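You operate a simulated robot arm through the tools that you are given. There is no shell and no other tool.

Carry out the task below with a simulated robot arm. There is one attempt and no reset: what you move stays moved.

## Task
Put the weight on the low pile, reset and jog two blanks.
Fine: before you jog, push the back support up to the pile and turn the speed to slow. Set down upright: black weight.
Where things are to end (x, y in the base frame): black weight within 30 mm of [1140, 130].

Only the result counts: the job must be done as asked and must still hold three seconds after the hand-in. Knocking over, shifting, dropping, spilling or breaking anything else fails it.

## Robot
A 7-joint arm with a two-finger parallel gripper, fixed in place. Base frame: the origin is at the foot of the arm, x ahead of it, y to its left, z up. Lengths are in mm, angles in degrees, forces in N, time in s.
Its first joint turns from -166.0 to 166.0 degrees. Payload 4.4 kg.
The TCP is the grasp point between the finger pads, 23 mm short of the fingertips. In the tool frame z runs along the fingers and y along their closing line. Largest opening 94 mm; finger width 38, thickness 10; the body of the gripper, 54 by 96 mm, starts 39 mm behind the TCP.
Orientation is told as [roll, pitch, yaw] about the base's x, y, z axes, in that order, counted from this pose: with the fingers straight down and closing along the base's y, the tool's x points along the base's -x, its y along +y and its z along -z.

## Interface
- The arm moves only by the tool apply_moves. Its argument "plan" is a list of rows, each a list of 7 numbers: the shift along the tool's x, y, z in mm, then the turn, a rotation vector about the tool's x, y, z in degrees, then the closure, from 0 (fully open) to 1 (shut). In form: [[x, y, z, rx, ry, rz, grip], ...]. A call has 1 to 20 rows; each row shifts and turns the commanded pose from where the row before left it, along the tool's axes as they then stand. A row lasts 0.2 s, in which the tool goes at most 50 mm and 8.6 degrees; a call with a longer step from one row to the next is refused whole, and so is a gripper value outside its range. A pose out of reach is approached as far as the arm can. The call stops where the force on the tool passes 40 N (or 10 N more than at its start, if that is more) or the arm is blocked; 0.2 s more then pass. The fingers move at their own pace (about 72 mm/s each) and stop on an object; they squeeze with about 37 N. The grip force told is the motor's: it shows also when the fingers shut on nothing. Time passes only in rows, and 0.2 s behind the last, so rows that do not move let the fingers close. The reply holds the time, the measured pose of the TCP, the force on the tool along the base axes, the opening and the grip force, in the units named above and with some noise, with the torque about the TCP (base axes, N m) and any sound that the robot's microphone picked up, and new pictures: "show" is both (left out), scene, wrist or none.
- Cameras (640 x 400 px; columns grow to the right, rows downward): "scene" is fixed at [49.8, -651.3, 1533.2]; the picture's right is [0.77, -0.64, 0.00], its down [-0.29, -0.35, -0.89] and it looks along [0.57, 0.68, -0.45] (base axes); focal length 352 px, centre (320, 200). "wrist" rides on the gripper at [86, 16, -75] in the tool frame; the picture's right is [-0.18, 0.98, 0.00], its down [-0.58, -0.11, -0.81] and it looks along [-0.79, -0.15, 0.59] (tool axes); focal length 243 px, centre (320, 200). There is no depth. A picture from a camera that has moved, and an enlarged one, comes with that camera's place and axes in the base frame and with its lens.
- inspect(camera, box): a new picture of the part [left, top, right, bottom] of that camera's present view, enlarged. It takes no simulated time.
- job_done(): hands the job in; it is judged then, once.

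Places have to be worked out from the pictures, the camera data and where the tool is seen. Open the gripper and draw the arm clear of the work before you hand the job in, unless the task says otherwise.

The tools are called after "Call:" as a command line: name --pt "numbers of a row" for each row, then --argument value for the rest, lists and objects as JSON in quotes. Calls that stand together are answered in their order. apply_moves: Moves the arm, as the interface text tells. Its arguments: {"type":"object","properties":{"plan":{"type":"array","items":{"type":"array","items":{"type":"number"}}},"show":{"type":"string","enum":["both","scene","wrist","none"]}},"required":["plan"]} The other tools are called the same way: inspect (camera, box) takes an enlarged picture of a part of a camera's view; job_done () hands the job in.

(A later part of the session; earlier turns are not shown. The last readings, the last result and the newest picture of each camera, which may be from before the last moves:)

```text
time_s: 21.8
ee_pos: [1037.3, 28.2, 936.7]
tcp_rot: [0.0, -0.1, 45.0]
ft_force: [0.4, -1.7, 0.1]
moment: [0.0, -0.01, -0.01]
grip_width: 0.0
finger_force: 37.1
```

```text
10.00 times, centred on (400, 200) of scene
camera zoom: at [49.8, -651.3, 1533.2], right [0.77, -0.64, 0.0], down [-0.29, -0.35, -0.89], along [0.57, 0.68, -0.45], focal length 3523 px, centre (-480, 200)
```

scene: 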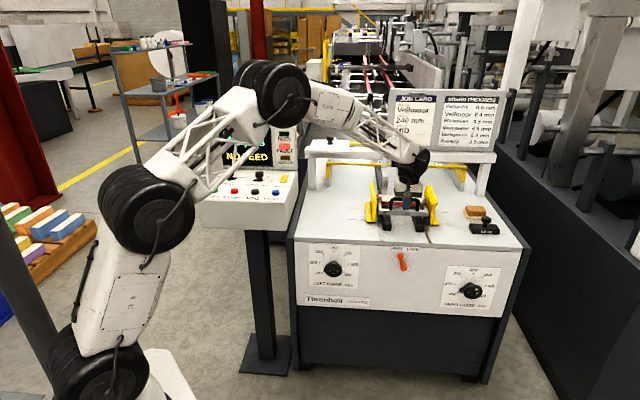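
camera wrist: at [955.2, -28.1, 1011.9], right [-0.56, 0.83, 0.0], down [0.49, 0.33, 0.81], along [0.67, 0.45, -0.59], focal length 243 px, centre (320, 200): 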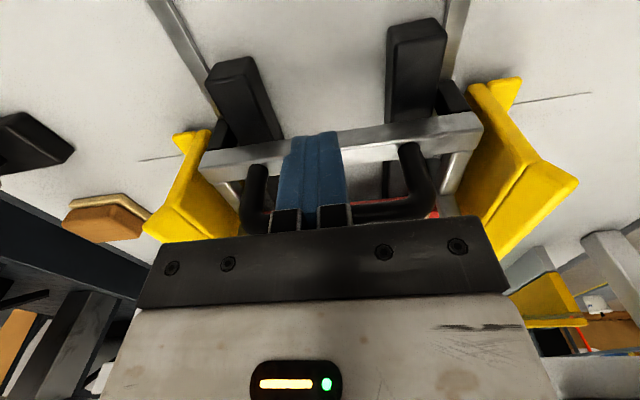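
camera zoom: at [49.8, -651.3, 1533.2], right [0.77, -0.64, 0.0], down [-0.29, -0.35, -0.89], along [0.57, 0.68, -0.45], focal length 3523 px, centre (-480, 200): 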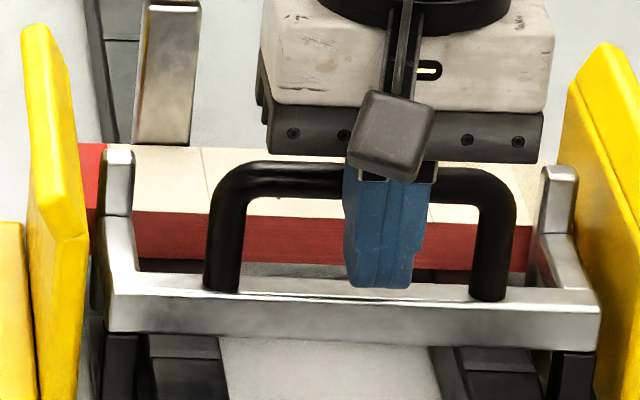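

Motion so far is ~37 mm with no contact, so I need a truer look at gap and heights. I back off from the handle, rise, and look down steeply at the support and pile from above.

Call:
apply_moves --pt "10 0 0 0 0 0 1" --pt "5 0 0 0 0 0 1" --pt "0 0 -45 0 0 0 1" --pt "0 0 -45 0 0 0 1" --pt "0 0 -45 0 0 0 1" --pt "-40 0 -15 0 0 0 1" --pt "-40 0 0 0 0 0 1" --pt "-40 0 0 0 0 0 1" --pt "-25 0 0 0 0 0 1"

Call:
inspect --camera "wrist" --box '[180, 0, 460, 175]'

Call:
inspect --camera "scene" --box '[370, 175, 440, 225]'

```text
time_s: 23.8
ee_pos: [1128.1, 117.9, 1088.9]
tcp_rot: [0.0, 0.1, 44.8]
ft_force: [0.5, 0.4, -0.4]
moment: [0.03, 0.02, -0.01]
grip_width: 0.0
finger_force: 37.2
camera wrist: at [1056.7, 70.2, 1163.1], right [-0.56, 0.83, 0.0], down [0.49, 0.33, 0.81], along [0.67, 0.45, -0.59], focal length 243 px, centre (320, 200)
```

scene: 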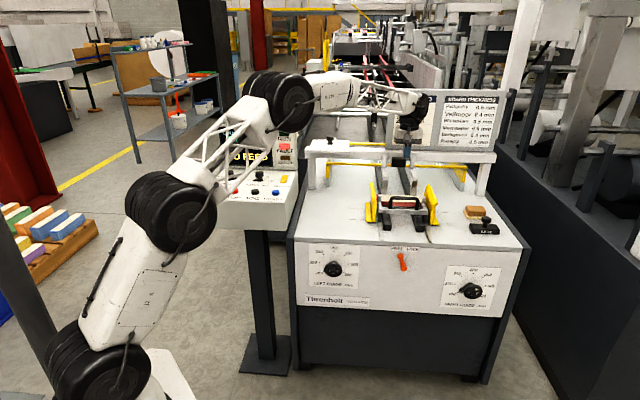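
wrist: 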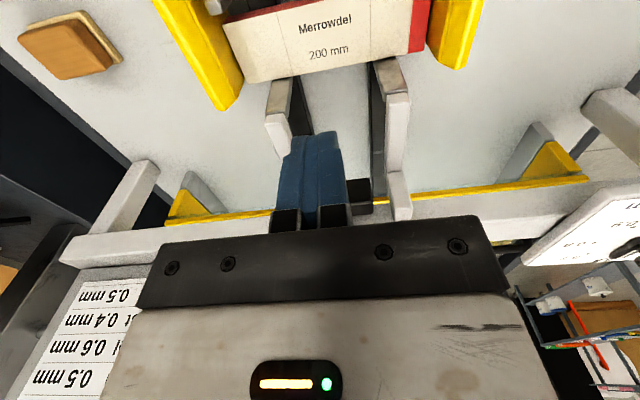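

```text
2.29 times, centred on (320, 88) of wrist
camera zoom: at [1056.7, 70.2, 1163.1], right [-0.56, 0.83, 0.0], down [0.49, 0.33, 0.81], along [0.67, 0.45, -0.59], focal length 555 px, centre (320, 457)
```

zoom: 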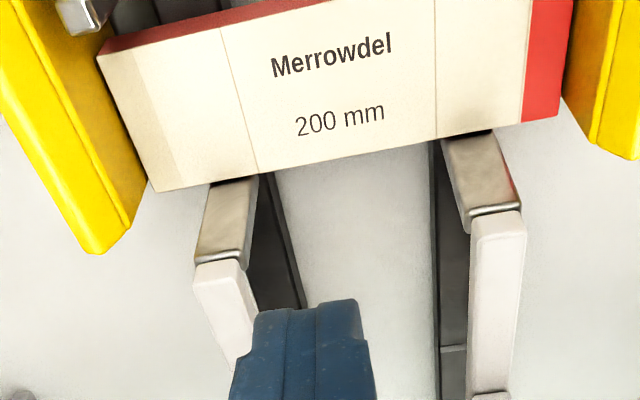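

```text
8.00 times, centred on (405, 200) of scene
camera zoom: at [49.8, -651.3, 1533.2], right [0.77, -0.64, 0.0], down [-0.29, -0.35, -0.89], along [0.57, 0.68, -0.45], focal length 2818 px, centre (-360, 200)
```

zoom: 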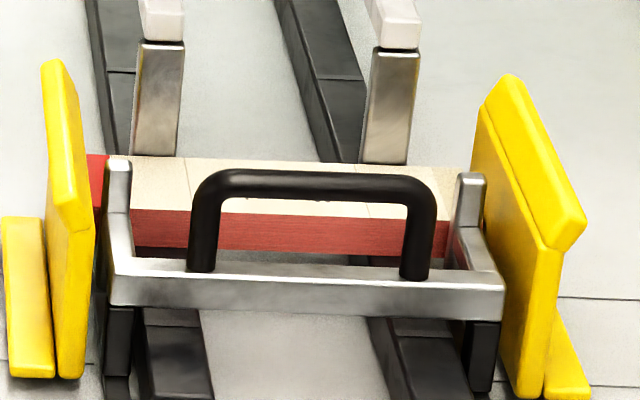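

From above the pile spans F≈867–930 at z≈880, centred on the target point. I move back 40 mm so the pads also come into view.

Call:
apply_moves --pt "40 0 0 0 0 0 1" --show "wrist"

Call:
inspect --camera "wrist" --box '[190, 0, 460, 150]'

```text
time_s: 24.2
ee_pos: [1100.2, 90.9, 1086.7]
tcp_rot: [0.0, -0.1, 44.9]
ft_force: [-0.6, -0.2, -1.2]
moment: [0.07, 0.0, 0.01]
grip_width: 0.0
finger_force: 37.5
camera wrist: at [1027.7, 41.6, 1161.6], right [-0.56, 0.83, 0.0], down [0.49, 0.33, 0.81], along [0.67, 0.46, -0.59], focal length 243 px, centre (320, 200)
```

wrist: 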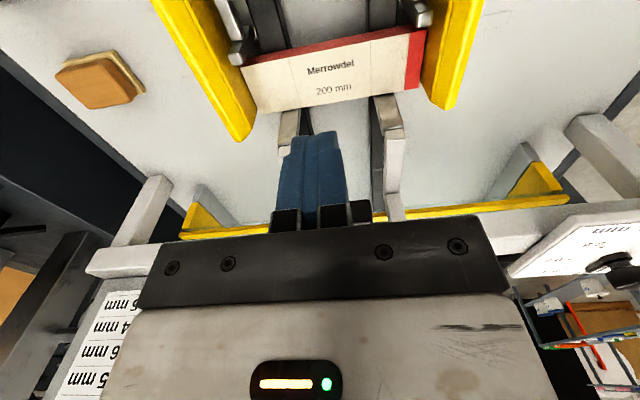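

```text
2.37 times, centred on (325, 75) of wrist
camera zoom: at [1027.7, 41.6, 1161.6], right [-0.56, 0.83, 0.0], down [0.49, 0.33, 0.81], along [0.67, 0.46, -0.59], focal length 575 px, centre (308, 496)
```

zoom: 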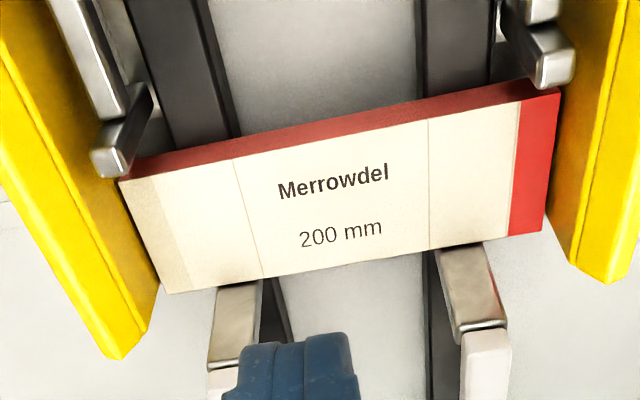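

Now clear: the pads are vertical plates (z≈845–917) whose faces are still about 11–16 mm short of the pile's rear face (F≈868). I return in front of the handle and come back to near contact.

Call:
apply_moves --pt "40 0 0 0 0 0 1" --pt "40 0 0 0 0 0 1" --pt "30 0 0 0 0 0 1" --pt "0 0 45 0 0 0 1" --pt "0 0 45 0 0 0 1" --pt "0 0 40 0 0 0 1" --pt "0 0 20 0 0 0 1" --pt "-10 0 0 0 0 0 1" --pt "-6 0 0 0 0 0 1" --show "wrist"

```text
time_s: 26.2
ee_pos: [1032.3, 26.5, 936.8]
tcp_rot: [-0.1, 0.1, 44.9]
ft_force: [-0.4, 0.3, -0.2]
moment: [0.01, -0.02, 0.01]
grip_width: 0.2
finger_force: 37.1
camera wrist: at [960.8, -22.1, 1012.3], right [-0.56, 0.83, 0.0], down [0.49, 0.33, 0.81], along [0.67, 0.45, -0.59], focal length 243 px, centre (320, 200)
```

wrist: 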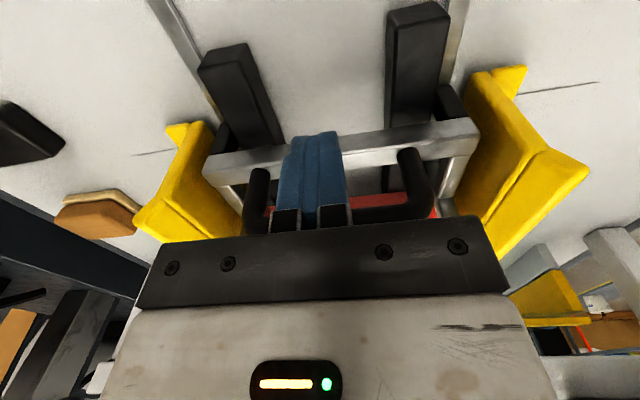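

At F≈748.7. I advance 11 mm (about 7 mm of pushing), then go to 1 mm steps.

Call:
apply_moves --pt "-3 0 0 0 0 0 1" --pt "-2 0 0 0 0 0 1" --pt "-2 0 0 0 0 0 1" --pt "-2 0 0 0 0 0 1" --pt "-2 0 0 0 0 0 1" --show "none"

Call:
apply_moves --pt "-1 0 0 0 0 0 1" --show "none"

Call:
apply_moves --pt "-1 0 0 0 0 0 1" --show "none"

Call:
inspect --camera "scene" --box '[370, 175, 440, 225]'

```text
time_s: 27.4
ee_pos: [1040.4, 35.3, 937.2]
tcp_rot: [0.0, 0.0, 44.9]
ft_force: [-0.5, -1.6, 0.3]
moment: [0.02, 0.03, 0.01]
grip_width: 0.2
finger_force: 37.3
```

```text
time_s: 27.8
ee_pos: [1042.0, 36.2, 937.8]
tcp_rot: [0.0, -0.1, 44.9]
ft_force: [-1.9, -0.1, -0.2]
moment: [0.01, 0.02, 0.03]
grip_width: 0.1
finger_force: 36.4
```

```text
time_s: 28.2
ee_pos: [1042.9, 35.5, 936.5]
tcp_rot: [0.0, 0.0, 44.9]
ft_force: [0.0, -1.3, 1.0]
moment: [0.03, 0.03, -0.01]
grip_width: 0.1
finger_force: 36.6
```

```text
8.00 times, centred on (405, 200) of scene
camera zoom: at [49.8, -651.3, 1533.2], right [0.77, -0.64, 0.0], down [-0.29, -0.35, -0.89], along [0.57, 0.68, -0.45], focal length 2818 px, centre (-360, 200)
```

zoom: 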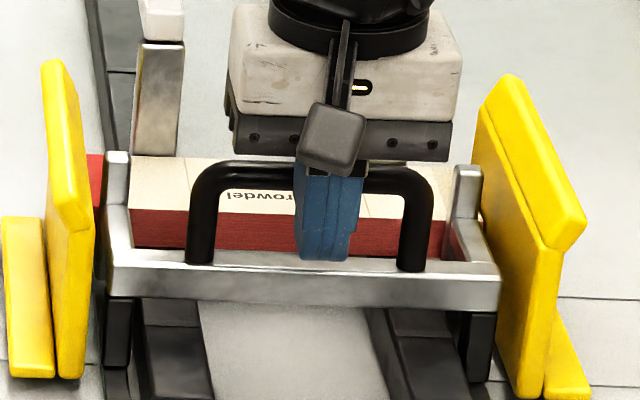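

Now at F≈762.5, still low force. One-millimetre steps now.

Call:
apply_moves --pt "-1 0 0 0 0 0 1" --show "none"

Call:
apply_moves --pt "-1 0 0 0 0 0 1" --show "none"

Call:
apply_moves --pt "-1 0 0 0 0 0 1" --show "none"

Call:
inspect --camera "scene" --box '[370, 175, 440, 225]'

```text
time_s: 28.6
ee_pos: [1043.8, 38.1, 937.4]
tcp_rot: [-0.1, 0.0, 44.8]
ft_force: [-0.8, -0.6, -0.3]
moment: [-0.02, 0.02, 0.01]
grip_width: 0.0
finger_force: 37.0
```

```text
time_s: 29.0
ee_pos: [1043.8, 37.2, 937.5]
tcp_rot: [0.0, 0.0, 44.9]
ft_force: [-1.4, -1.6, 0.8]
moment: [-0.03, -0.02, 0.01]
grip_width: 0.0
finger_force: 37.0
```

```text
time_s: 29.4
ee_pos: [1044.3, 39.1, 936.8]
tcp_rot: [-0.1, 0.0, 44.9]
ft_force: [-0.9, -0.6, 0.4]
moment: [0.0, 0.01, 0.06]
grip_width: 0.0
finger_force: 37.5
```

```text
8.00 times, centred on (405, 200) of scene
camera zoom: at [49.8, -651.3, 1533.2], right [0.77, -0.64, 0.0], down [-0.29, -0.35, -0.89], along [0.57, 0.68, -0.45], focal length 2818 px, centre (-360, 200)
```

zoom: 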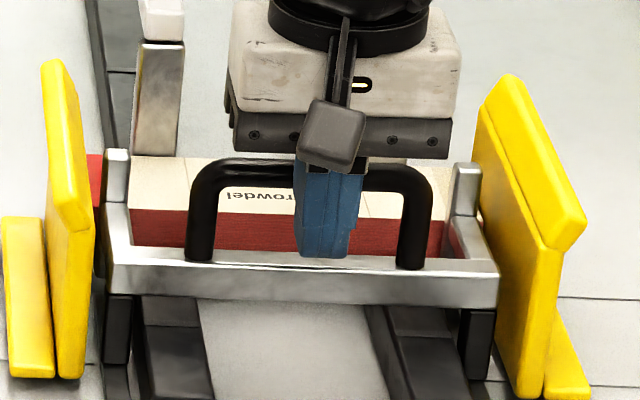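

Pile still unmoved and no force rise. Continuing 1 mm at a time.

Call:
apply_moves --pt "-1 0 0 0 0 0 1" --show "none"

Call:
apply_moves --pt "-1 0 0 0 0 0 1" --show "wrist"

Call:
inspect --camera "wrist" --box '[380, 120, 500, 230]'

Call:
inspect --camera "scene" --box '[370, 175, 440, 225]'

```text
time_s: 29.8
ee_pos: [1047.0, 38.3, 937.3]
tcp_rot: [0.0, -0.1, 44.9]
ft_force: [-0.9, -0.9, -0.6]
moment: [0.01, -0.03, 0.04]
grip_width: 0.0
finger_force: 36.8
```

```text
time_s: 30.2
ee_pos: [1046.0, 39.5, 936.8]
tcp_rot: [0.1, 0.0, 44.9]
ft_force: [-1.3, -2.2, -0.9]
moment: [0.0, -0.03, 0.0]
grip_width: 0.0
finger_force: 37.2
camera wrist: at [973.9, -9.8, 1012.5], right [-0.56, 0.83, 0.0], down [0.49, 0.33, 0.81], along [0.67, 0.45, -0.59], focal length 243 px, centre (320, 200)
```

wrist: 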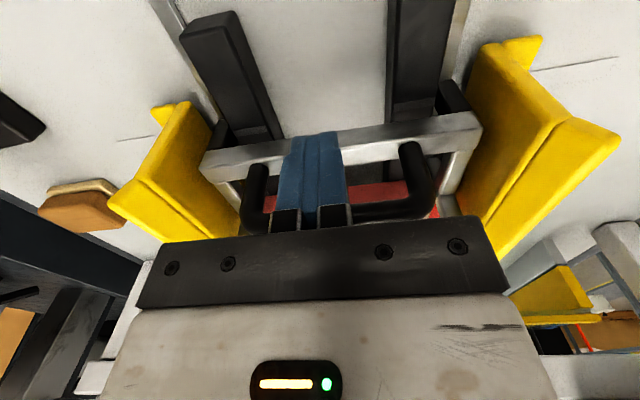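

```text
3.64 times, centred on (440, 175) of wrist
camera zoom: at [973.9, -9.8, 1012.5], right [-0.56, 0.83, 0.0], down [0.49, 0.33, 0.81], along [0.67, 0.45, -0.59], focal length 882 px, centre (-116, 291)
```

zoom: 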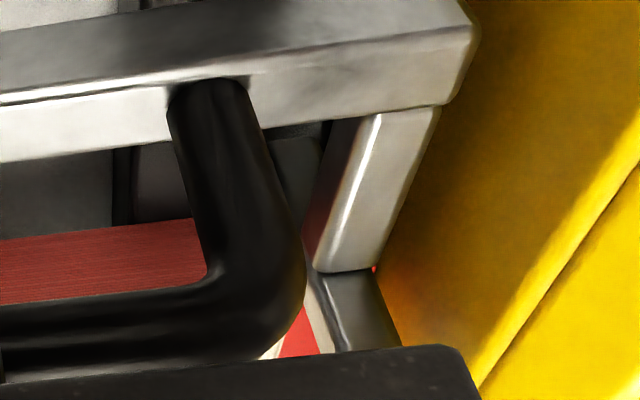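

```text
8.00 times, centred on (405, 200) of scene
camera zoom: at [49.8, -651.3, 1533.2], right [0.77, -0.64, 0.0], down [-0.29, -0.35, -0.89], along [0.57, 0.68, -0.45], focal length 2818 px, centre (-360, 200)
```

zoom: 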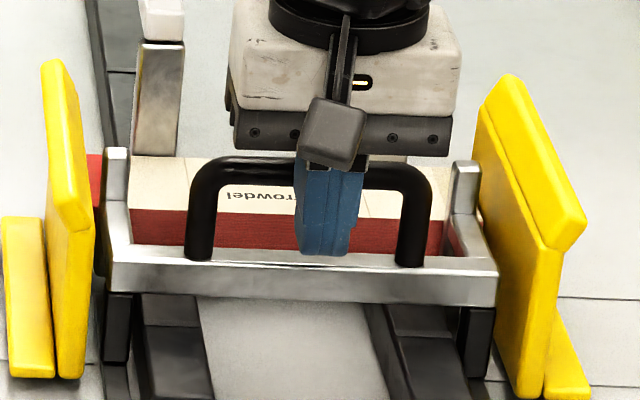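

Predicted contact is within a few millimetres. Continuing 1 mm steps.

Call:
apply_moves --pt "-1 0 0 0 0 0 1" --show "none"

Call:
apply_moves --pt "-1 0 0 0 0 0 1" --show "none"

Call:
inspect --camera "scene" --box '[370, 175, 440, 225]'

```text
time_s: 30.6
ee_pos: [1046.6, 40.5, 937.0]
tcp_rot: [-0.1, 0.0, 45.0]
ft_force: [-0.7, -0.5, 1.2]
moment: [0.0, -0.05, 0.02]
grip_width: 0.2
finger_force: 37.4
```

```text
time_s: 31.0
ee_pos: [1047.4, 39.5, 937.2]
tcp_rot: [0.0, -0.1, 44.9]
ft_force: [-1.3, -0.4, 1.3]
moment: [0.05, 0.01, 0.02]
grip_width: 0.0
finger_force: 37.2
```

```text
8.00 times, centred on (405, 200) of scene
camera zoom: at [49.8, -651.3, 1533.2], right [0.77, -0.64, 0.0], down [-0.29, -0.35, -0.89], along [0.57, 0.68, -0.45], focal length 2818 px, centre (-360, 200)
```

zoom: 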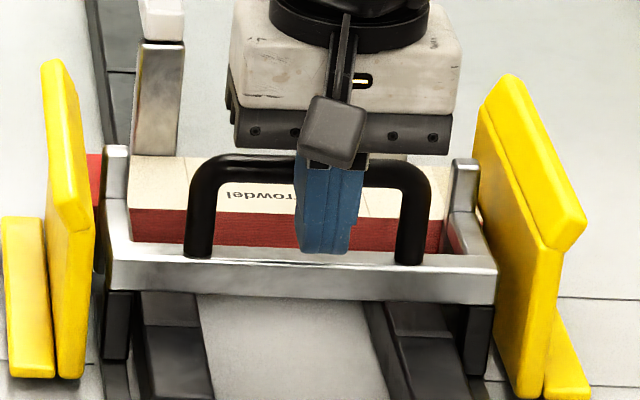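

Still free; I continue, watching for force and for pile movement.

Call:
apply_moves --pt "-1 0 0 0 0 0 1" --show "none"

Call:
apply_moves --pt "-1 0 0 0 0 0 1" --show "none"

Call:
inspect --camera "scene" --box '[370, 175, 440, 225]'

```text
time_s: 31.4
ee_pos: [1049.1, 40.8, 936.7]
tcp_rot: [-0.1, 0.0, 44.9]
ft_force: [-14.5, -8.4, 5.5]
moment: [0.12, -0.07, 0.13]
grip_width: 0.0
finger_force: 37.2
```

```text
time_s: 31.8
ee_pos: [1049.1, 42.1, 937.5]
tcp_rot: [0.0, 0.2, 45.1]
ft_force: [-10.7, -5.6, 4.8]
moment: [0.07, -0.1, 0.1]
grip_width: 0.0
finger_force: 36.9
stopped in row 1: the force on the tool passed its limit at 43 N (the readings are from after the stop); the commanded pose is now the measured one
```

```text
8.00 times, centred on (405, 200) of scene
camera zoom: at [49.8, -651.3, 1533.2], right [0.77, -0.64, 0.0], down [-0.29, -0.35, -0.89], along [0.57, 0.68, -0.45], focal length 2818 px, centre (-360, 200)
```

zoom: 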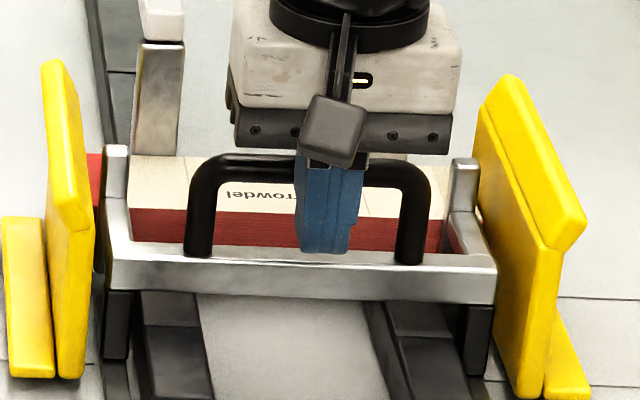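

Firm contact (force jump at F≈770). I retreat, rise, and check from above that the pads meet the pile.

Call:
apply_moves --pt "4 0 0 0 0 0 1" --pt "10 0 0 0 0 0 1" --pt "10 0 0 0 0 0 1" --pt "0 0 -45 0 0 0 1" --pt "0 0 -45 0 0 0 1" --pt "0 0 -45 0 0 0 1" --pt "-30 0 -15 0 0 0 1" --pt "-40 0 0 0 0 0 1" --pt "-25 0 0 0 0 0 1"

Call:
inspect --camera "wrist" --box '[190, 0, 460, 150]'

```text
time_s: 33.8
ee_pos: [1098.5, 91.0, 1088.4]
tcp_rot: [0.0, -0.1, 44.8]
ft_force: [0.1, 0.2, 1.1]
moment: [-0.02, -0.01, 0.02]
grip_width: 0.3
finger_force: 36.6
camera wrist: at [1026.5, 42.4, 1162.8], right [-0.56, 0.83, 0.0], down [0.49, 0.33, 0.81], along [0.67, 0.45, -0.59], focal length 243 px, centre (320, 200)
```

scene: 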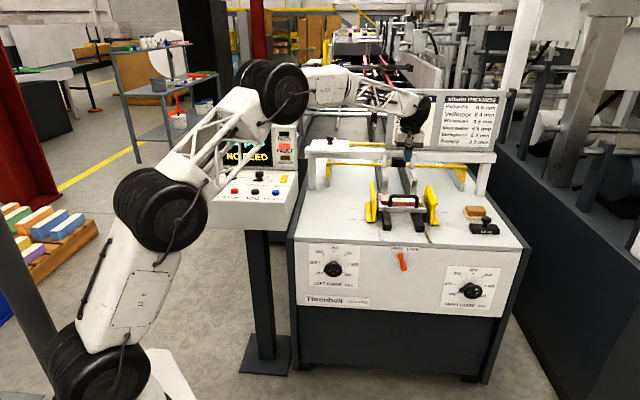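
wrist: 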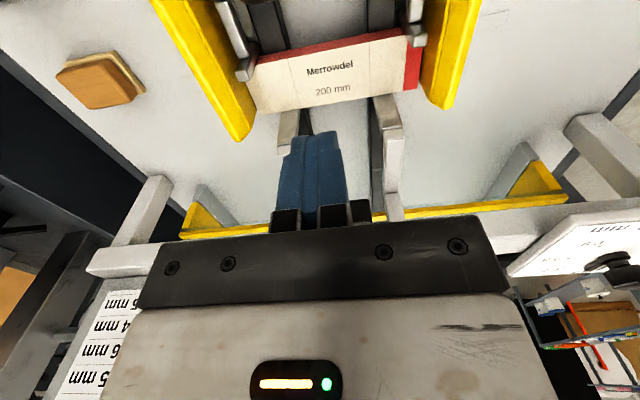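

```text
2.37 times, centred on (325, 75) of wrist
camera zoom: at [1026.5, 42.4, 1162.8], right [-0.56, 0.83, 0.0], down [0.49, 0.33, 0.81], along [0.67, 0.45, -0.59], focal length 575 px, centre (308, 496)
```

zoom: 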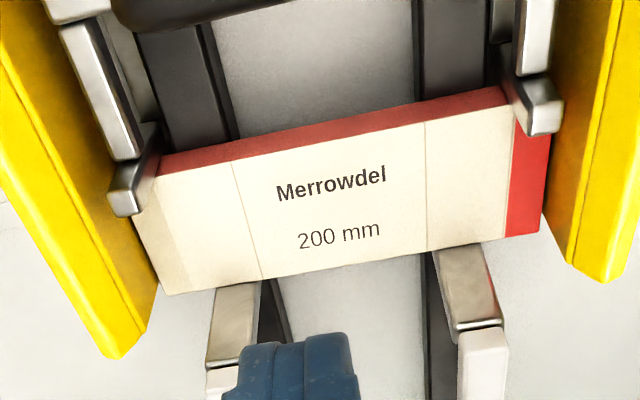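

The pads now bear on the pile's rear face, and the pile did not move. Next I go to view the control panel: back, up, and along to the panel's front with fingers opening.

Call:
apply_moves --pt "47 0 -15 0 0 0 0" --pt "47 0 -15 0 0 0 0" --pt "47 0 -15 0 0 0 0" --pt "47 0 -15 0 0 0 0" --pt "0 49.5 0 0 0 0 0" --pt "0 49.5 0 0 0 0 0" --pt "0 49.5 0 0 0 0 0" --pt "0 49.5 0 0 0 0 0" --pt "0 49.5 0 0 0 0 0" --pt "0 49.5 0 0 0 0 0" --pt "0 49.5 0 0 0 0 0" --pt "0 49.5 0 0 0 0 0" --pt "0 49.5 0 0 0 0 0" --pt "0 49.5 0 0 0 0 0" --pt "0 49.5 0 0 0 0 0" --pt "0 49.5 0 0 0 0 0"

Call:
inspect --camera "wrist" --box '[160, 0, 480, 200]'

```text
time_s: 37.2
ee_pos: [544.2, 378.4, 1148.9]
tcp_rot: [0.1, 0.1, 44.7]
ft_force: [-0.4, -0.2, -1.2]
moment: [0.0, 0.01, 0.03]
grip_width: 94.3
finger_force: 0.0
camera wrist: at [472.6, 330.4, 1223.7], right [-0.56, 0.83, 0.0], down [0.49, 0.33, 0.81], along [0.67, 0.45, -0.59], focal length 243 px, centre (320, 200)
```

scene: 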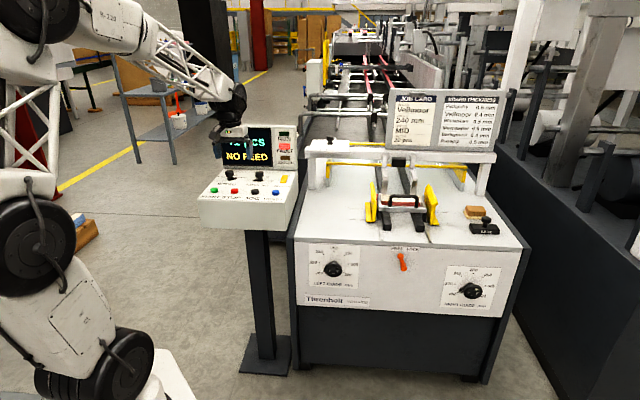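
wrist: 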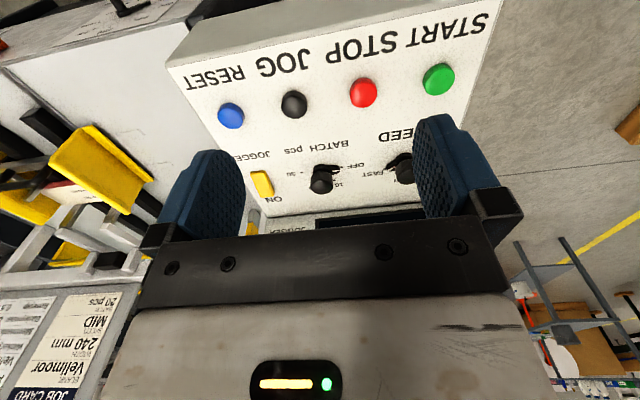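

```text
2.00 times, centred on (320, 100) of wrist
camera zoom: at [472.6, 330.4, 1223.7], right [-0.56, 0.83, 0.0], down [0.49, 0.33, 0.81], along [0.67, 0.45, -0.59], focal length 485 px, centre (320, 400)
```

zoom: 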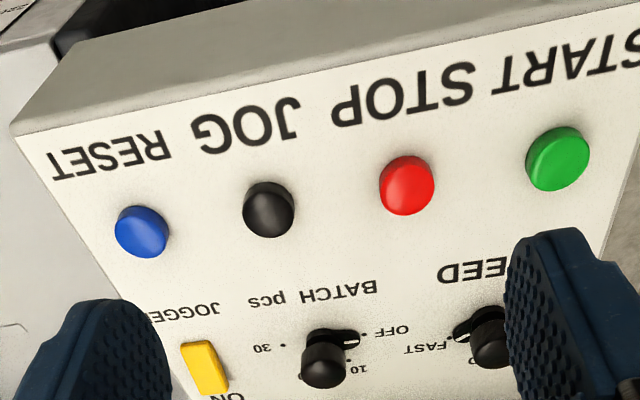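

The panel row is aligned with the machine: buttons at F≈716.5, JOG R≈158, RESET R≈236, top z≈973. I move closer toward the SPEED knob for a better view.

Call:
apply_moves --pt "-30 16 16 0 0 0 0" --pt "-30 16 16 0 0 0 0" --pt "-30 16 16 0 0 0 0"

Call:
inspect --camera "wrist" --box '[200, 0, 500, 187]'

Call:
inspect --camera "scene" --box '[190, 115, 310, 235]'

```text
time_s: 38.0
ee_pos: [574.5, 476.2, 1099.0]
tcp_rot: [0.0, 0.0, 44.9]
ft_force: [0.0, 0.3, -0.7]
moment: [0.0, 0.0, -0.01]
grip_width: 94.1
finger_force: 0.0
camera wrist: at [502.7, 428.1, 1174.1], right [-0.56, 0.83, 0.0], down [0.49, 0.33, 0.81], along [0.67, 0.45, -0.59], focal length 243 px, centre (320, 200)
```

scene: 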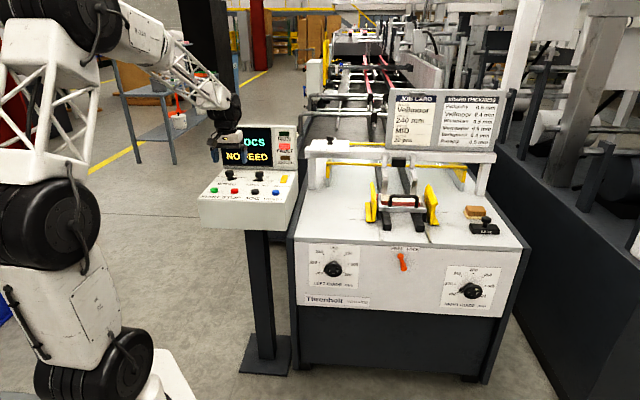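
wrist: 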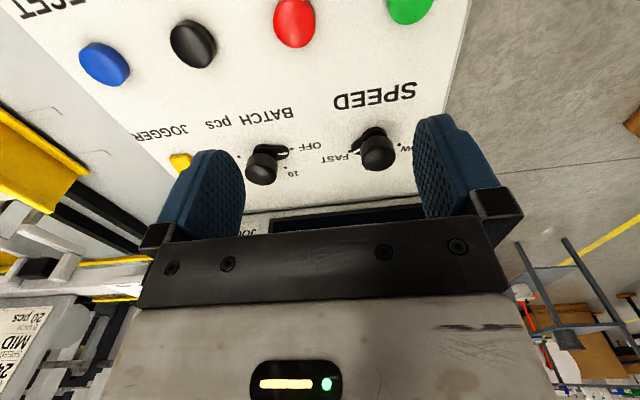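

```text
2.13 times, centred on (350, 94) of wrist
camera zoom: at [502.7, 428.1, 1174.1], right [-0.56, 0.83, 0.0], down [0.49, 0.33, 0.81], along [0.67, 0.45, -0.59], focal length 518 px, centre (256, 427)
```

zoom: 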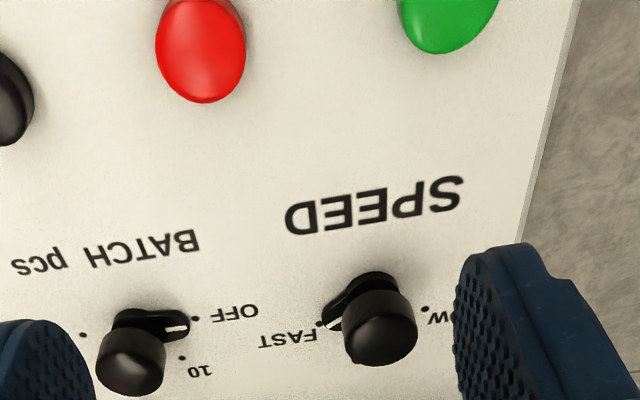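

```text
3.33 times, centred on (250, 175) of scene
camera zoom: at [49.8, -651.3, 1533.2], right [0.77, -0.64, 0.0], down [-0.29, -0.35, -0.89], along [0.57, 0.68, -0.45], focal length 1174 px, centre (553, 283)
```

zoom: 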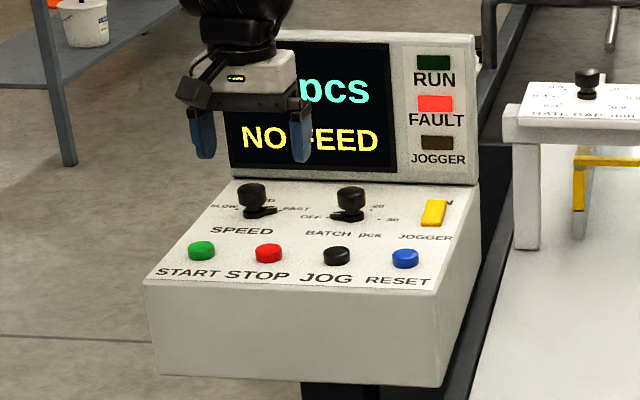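

The SPEED knob axis computes to F≈838.5, R≈27.5 with top z≈996; FAST and SLOW lie about ±60–64° either side of the far direction. I move above the knob and yaw to -15° so I can turn it about 120° counter-clockwise.

Call:
apply_moves --pt "-31.8 14 9.7 0 0 0 0" --pt "-31.8 14 9.7 0 0 0 0" --pt "-31.8 14 9.7 0 0 0 0" --pt "0 0 0 0 0 8.55 0" --pt "0 0 0 0 0 8.55 0" --pt "0 0 0 0 0 8.55 0" --pt "0 0 0 0 0 8.55 0" --pt "0 0 0 0 0 8.55 0" --pt "0 0 0 0 0 8.55 0" --pt "0 0 0 0 0 8.55 0"

Call:
inspect --camera "wrist" --box '[200, 60, 440, 235]'

```text
time_s: 40.2
ee_pos: [615.6, 574.6, 1069.9]
tcp_rot: [-0.1, 0.0, -15.1]
ft_force: [0.7, 0.2, 0.3]
moment: [0.02, 0.01, -0.02]
grip_width: 93.9
finger_force: 0.1
camera wrist: at [536.1, 613.0, 1145.2], right [0.43, 0.9, 0.0], down [0.53, -0.26, 0.81], along [0.73, -0.35, -0.59], focal length 243 px, centre (320, 200)
```

scene: 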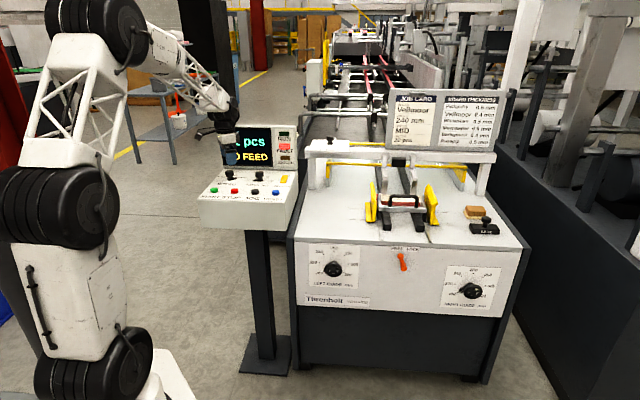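
wrist: 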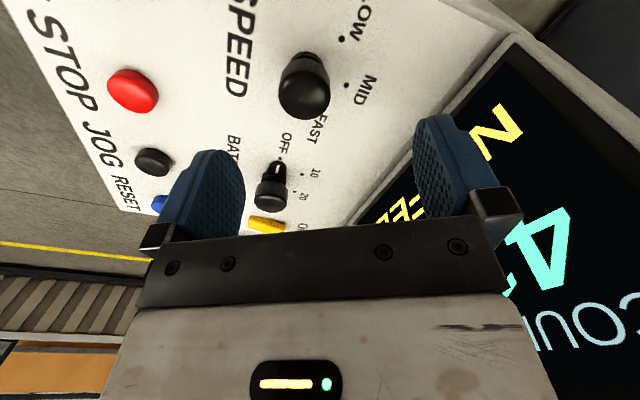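

```text
2.29 times, centred on (320, 148) of wrist
camera zoom: at [536.1, 613.0, 1145.2], right [0.43, 0.9, 0.0], down [0.53, -0.26, 0.81], along [0.73, -0.35, -0.59], focal length 555 px, centre (320, 320)
```

zoom: 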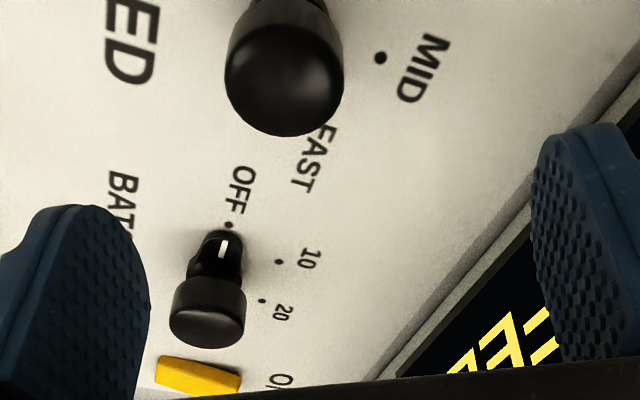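

Combining the two near-perpendicular views puts the knob axis at F≈832, R≈28.4, top z≈1003. I shift there and lower partway, then check.

Call:
apply_moves --pt "5.1 -7.7 0 0 0 0 0" --pt "0 0 35 0 0 0 0"

Call:
inspect --camera "wrist" --box '[200, 60, 440, 235]'

Call:
inspect --camera "scene" --box '[190, 135, 310, 215]'

```text
time_s: 40.8
ee_pos: [608.7, 569.8, 1034.8]
tcp_rot: [0.0, 0.0, -14.9]
ft_force: [-0.4, -0.7, 0.0]
moment: [0.02, -0.01, -0.02]
grip_width: 93.8
finger_force: 0.0
camera wrist: at [529.6, 608.5, 1110.5], right [0.43, 0.9, 0.0], down [0.53, -0.26, 0.81], along [0.73, -0.35, -0.59], focal length 243 px, centre (320, 200)
```

scene: 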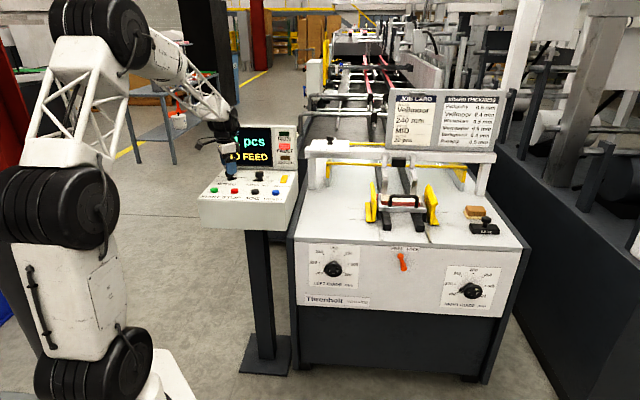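
wrist: 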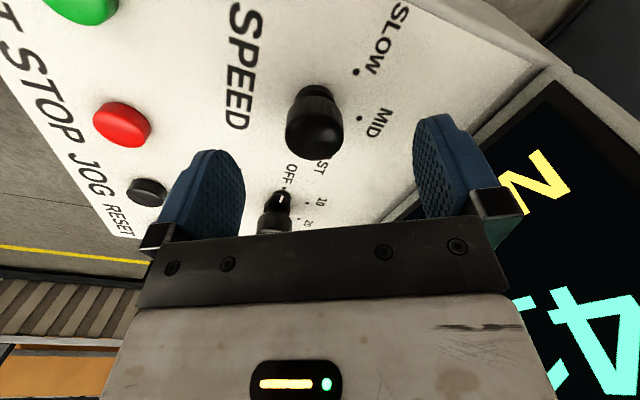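

```text
2.29 times, centred on (320, 148) of wrist
camera zoom: at [529.6, 608.5, 1110.5], right [0.43, 0.9, 0.0], down [0.53, -0.26, 0.81], along [0.73, -0.35, -0.59], focal length 555 px, centre (320, 320)
```

zoom: 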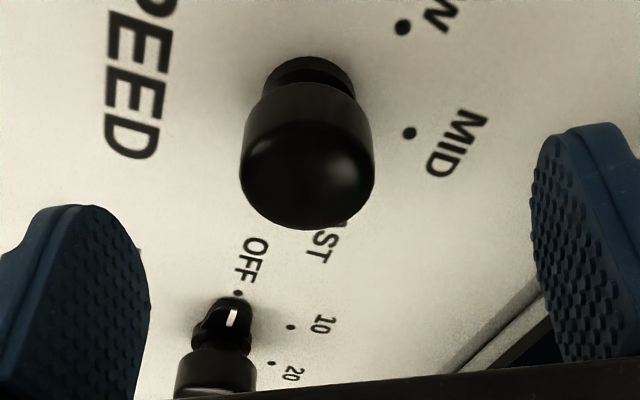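

```text
5.00 times, centred on (250, 175) of scene
camera zoom: at [49.8, -651.3, 1533.2], right [0.77, -0.64, 0.0], down [-0.29, -0.35, -0.89], along [0.57, 0.68, -0.45], focal length 1761 px, centre (670, 325)
```

zoom: 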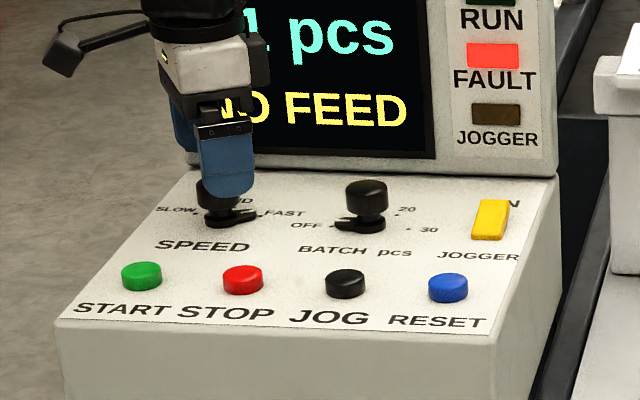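

The knob cap sits about 3 mm to the tool's -y side. I correct that and descend to grip height (z≈1008), then look before closing.

Call:
apply_moves --pt "0.7 -3.1 0 0 0 0 0" --pt "0 0 15 0 0 0 0" --pt "0 0 12 0 0 0 0" --show "wrist"

Call:
inspect --camera "scene" --box '[190, 135, 310, 215]'

```text
time_s: 41.6
ee_pos: [605.9, 567.4, 1007.3]
tcp_rot: [0.0, 0.1, -15.0]
ft_force: [-0.4, 0.9, -0.4]
moment: [0.0, -0.03, 0.0]
grip_width: 94.1
finger_force: 0.2
camera wrist: at [527.8, 604.8, 1082.7], right [0.43, 0.9, 0.0], down [0.53, -0.26, 0.81], along [0.73, -0.35, -0.59], focal length 243 px, centre (320, 200)
```

wrist: 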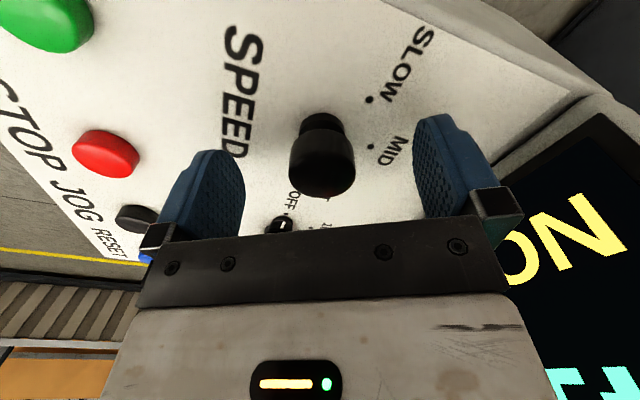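

```text
5.00 times, centred on (250, 175) of scene
camera zoom: at [49.8, -651.3, 1533.2], right [0.77, -0.64, 0.0], down [-0.29, -0.35, -0.89], along [0.57, 0.68, -0.45], focal length 1761 px, centre (670, 325)
```

zoom: 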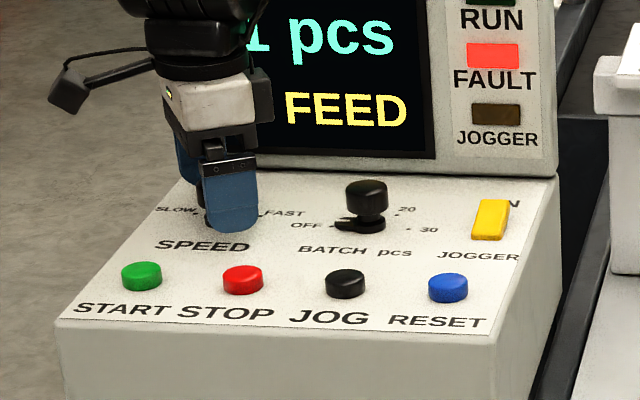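

The knob is centred between the pads with free space below. I close the fingers on the cap.

Call:
apply_moves --pt "0 0 0 0 0 0 1" --pt "0 0 0 0 0 0 1" --pt "0 0 0 0 0 0 1" --pt "0 0 0 0 0 0 1" --show "wrist"

```text
time_s: 42.6
ee_pos: [605.9, 567.5, 1007.2]
tcp_rot: [0.0, 0.1, -14.9]
ft_force: [13.3, 30.9, -7.6]
moment: [0.61, -0.4, 0.02]
grip_width: 32.4
finger_force: 45.2
camera wrist: at [527.9, 605.7, 1082.5], right [0.43, 0.9, 0.0], down [0.53, -0.26, 0.81], along [0.73, -0.35, -0.59], focal length 243 px, centre (320, 200)
```

wrist: 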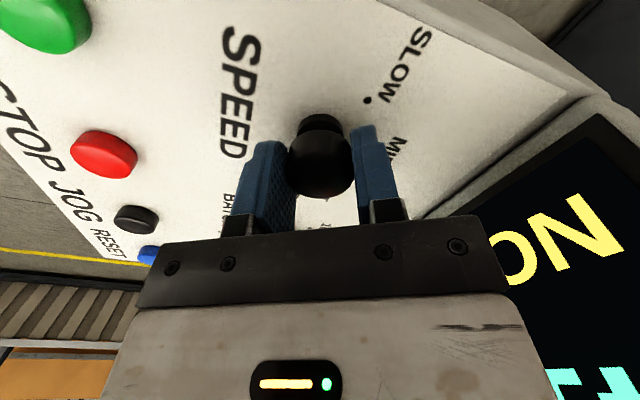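

The grip is a bit off-centre (33 N sideways along +y). I relieve it with a small +y shift.

Call:
apply_moves --pt "0 1 0 0 0 0 1" --show "none"

```text
time_s: 43.0
ee_pos: [607.0, 567.6, 1007.5]
tcp_rot: [0.0, 0.1, -15.0]
ft_force: [10.5, 27.4, -4.4]
moment: [0.5, -0.6, 0.04]
grip_width: 32.6
finger_force: 45.3
```

That helped by ~5 N; I shift further in small steps.

Call:
apply_moves --pt "0 1 0 0 0 0 1" --pt "0 1 0 0 0 0 1" --show "none"

Call:
apply_moves --pt "0 1 0 0 0 0 1" --show "none"

```text
time_s: 43.6
ee_pos: [607.2, 566.7, 1006.9]
tcp_rot: [-0.3, 0.1, -15.0]
ft_force: [-7.5, -4.6, -1.3]
moment: [-0.12, -0.37, 0.15]
grip_width: 32.5
finger_force: 45.0
```

```text
time_s: 44.2
ee_pos: [605.6, 567.4, 1006.8]
tcp_rot: [-0.2, 0.2, -14.9]
ft_force: [-7.0, -11.1, 3.7]
moment: [-0.42, 0.15, 0.12]
grip_width: 32.4
finger_force: 45.2
stopped in row 1: the force on the tool passed its limit at 42 N (the readings are from after the stop); the commanded pose is now the measured one
```

The grip is nearly relieved after that. I nudge back 0.4 mm and read.

Call:
apply_moves --pt "0 -0.4 0 0 0 0 1" --show "none"

```text
time_s: 44.6
ee_pos: [606.1, 566.4, 1008.1]
tcp_rot: [-0.1, 0.2, -15.0]
ft_force: [-11.4, -10.3, 11.6]
moment: [-0.21, 0.96, 0.21]
grip_width: 32.1
finger_force: 45.0
```

Forces are modest now. I begin turning counter-clockwise in short bursts and watch the forces.

Call:
apply_moves --pt "0 0 0 0 0 -5 1" --pt "0 0 0 0 0 -5 1" --show "wrist"

```text
time_s: 45.2
ee_pos: [607.0, 567.1, 1006.6]
tcp_rot: [-0.1, 0.2, -4.9]
ft_force: [-7.0, -7.9, 10.7]
moment: [-0.12, -0.5, -0.01]
grip_width: 32.1
finger_force: 45.0
camera wrist: at [522.8, 591.6, 1082.6], right [0.27, 0.96, 0.0], down [0.57, -0.16, 0.81], along [0.78, -0.22, -0.59], focal length 243 px, centre (320, 200)
```

wrist: 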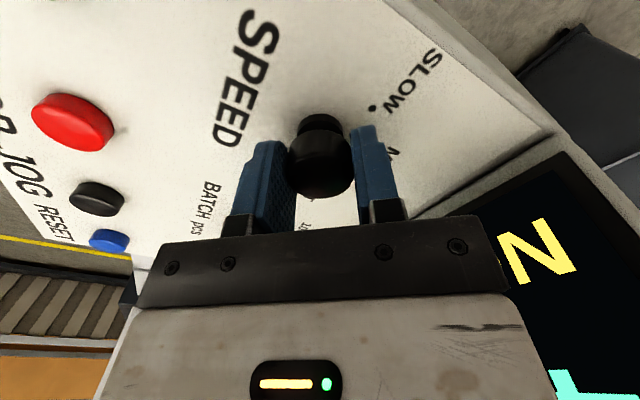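

The turn is smooth with stable forces. I continue turning.

Call:
apply_moves --pt "0 0 0 0 0 -6 1" --pt "0 0 0 0 0 -6 1" --pt "0 0 0 0 0 -6 1" --pt "0 0 0 0 0 -6 1" --show "wrist"

Call:
inspect --camera "scene" --box '[200, 155, 280, 205]'

```text
time_s: 46.2
ee_pos: [606.9, 565.4, 1007.2]
tcp_rot: [-0.1, 0.2, 19.2]
ft_force: [23.5, 7.9, 3.4]
moment: [0.28, -0.8, 0.02]
grip_width: 32.3
finger_force: 45.1
camera wrist: at [520.1, 554.8, 1082.7], right [-0.15, 0.99, 0.0], down [0.59, 0.09, 0.8], along [0.8, 0.12, -0.59], focal length 243 px, centre (320, 200)
```

wrist: 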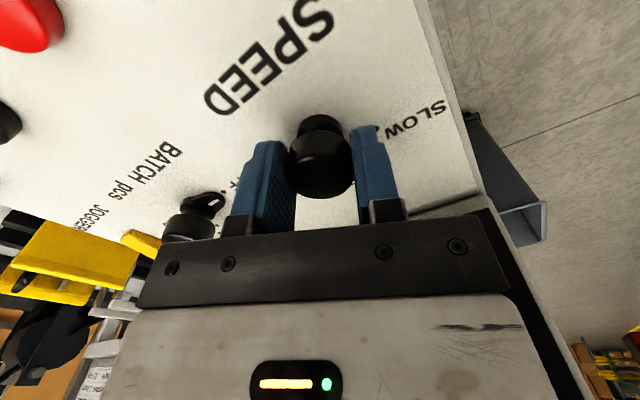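

```text
8.00 times, centred on (240, 180) of scene
camera zoom: at [49.8, -651.3, 1533.2], right [0.77, -0.64, 0.0], down [-0.29, -0.35, -0.89], along [0.57, 0.68, -0.45], focal length 2818 px, centre (960, 360)
```

zoom: 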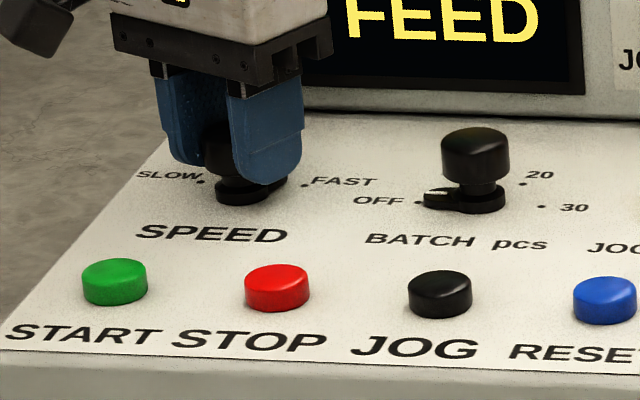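

Force shows ~25 N along the tool's -x; I ease that while continuing the turn.

Call:
apply_moves --pt "-0.8 0 0 0 0 -6 1" --pt "0 0 0 0 0 -6 1" --show "none"

Call:
apply_moves --pt "0 0 0 0 0 -6 1" --pt "0 0 0 0 0 -6 1" --show "none"

Call:
inspect --camera "scene" --box '[200, 155, 280, 205]'

```text
time_s: 46.8
ee_pos: [607.0, 567.1, 1007.4]
tcp_rot: [0.0, 0.3, 31.1]
ft_force: [-3.8, -8.1, 14.8]
moment: [-0.05, -0.32, -0.03]
grip_width: 32.6
finger_force: 45.1
```

```text
time_s: 47.4
ee_pos: [607.0, 566.3, 1008.0]
tcp_rot: [0.0, 0.3, 43.1]
ft_force: [-23.5, -16.1, 18.9]
moment: [-0.21, 0.68, 0.01]
grip_width: 32.3
finger_force: 44.8
```

```text
8.00 times, centred on (240, 180) of scene
camera zoom: at [49.8, -651.3, 1533.2], right [0.77, -0.64, 0.0], down [-0.29, -0.35, -0.89], along [0.57, 0.68, -0.45], focal length 2818 px, centre (960, 360)
```

zoom: 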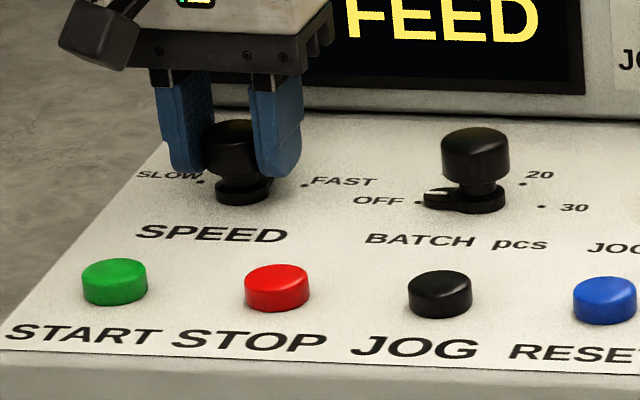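

The pointer has left FAST and now faces the far side. I ease the side force and keep turning.

Call:
apply_moves --pt "0.9 0 -0.4 0 0 -6 1" --pt "0 0 0 0 0 -6 1" --show "none"

Call:
apply_moves --pt "0 0 0 0 0 -6 1" --pt "0 0 0 0 0 -6 1" --show "none"

```text
time_s: 48.0
ee_pos: [606.4, 566.3, 1007.7]
tcp_rot: [0.1, 0.3, 55.1]
ft_force: [-13.5, -7.2, 5.8]
moment: [0.01, -0.02, -0.02]
grip_width: 32.2
finger_force: 44.9
```

```text
time_s: 48.6
ee_pos: [606.1, 566.6, 1008.4]
tcp_rot: [0.0, 0.2, 67.1]
ft_force: [-8.4, 0.9, 1.7]
moment: [-0.61, 0.26, 0.0]
grip_width: 32.5
finger_force: 45.2
```

Forces are low at 82° turned. I continue.

Call:
apply_moves --pt "0 0 0 0 0 -6 1" --pt "0 0 0 0 0 -6 1" --pt "0 0 0 0 0 -6 1" --show "none"

Call:
apply_moves --pt "0 0 0 0 0 -6 1" --pt "0 0 0 0 0 -6 1" --show "wrist"

Call:
inspect --camera "scene" --box '[200, 155, 280, 205]'

```text
time_s: 49.4
ee_pos: [606.5, 566.3, 1006.6]
tcp_rot: [0.2, 0.2, 85.2]
ft_force: [-3.3, 2.4, -6.2]
moment: [-0.42, -0.06, -0.07]
grip_width: 32.1
finger_force: 45.0
```

```text
time_s: 50.0
ee_pos: [607.4, 567.3, 1006.6]
tcp_rot: [0.2, 0.2, 97.1]
ft_force: [0.2, 3.2, -9.5]
moment: [-0.86, -0.18, -0.02]
grip_width: 32.5
finger_force: 44.8
camera wrist: at [602.3, 479.9, 1082.7], right [-1.0, 0.06, 0.0], down [0.04, 0.59, 0.8], along [0.05, 0.8, -0.59], focal length 243 px, centre (320, 200)
```

wrist: 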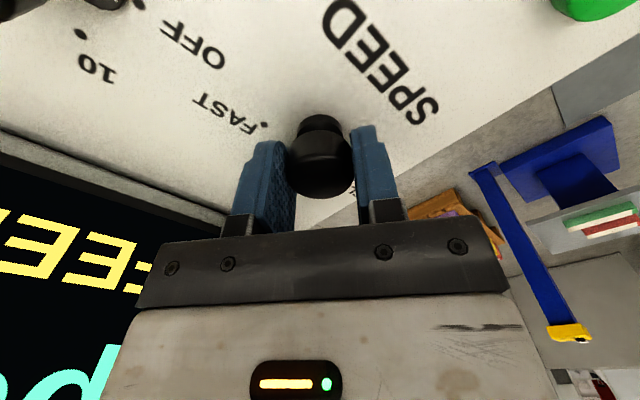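

```text
8.00 times, centred on (240, 180) of scene
camera zoom: at [49.8, -651.3, 1533.2], right [0.77, -0.64, 0.0], down [-0.29, -0.35, -0.89], along [0.57, 0.68, -0.45], focal length 2818 px, centre (960, 360)
```

zoom: 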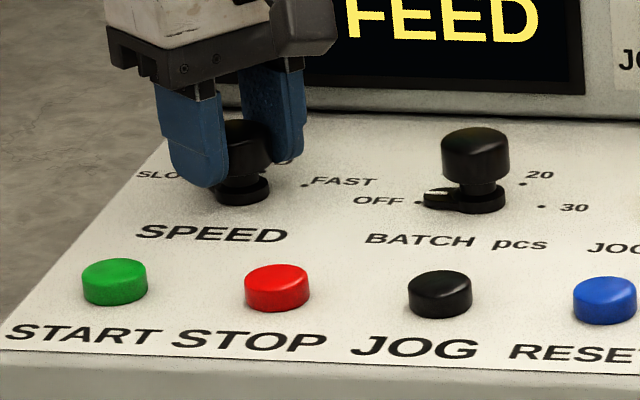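

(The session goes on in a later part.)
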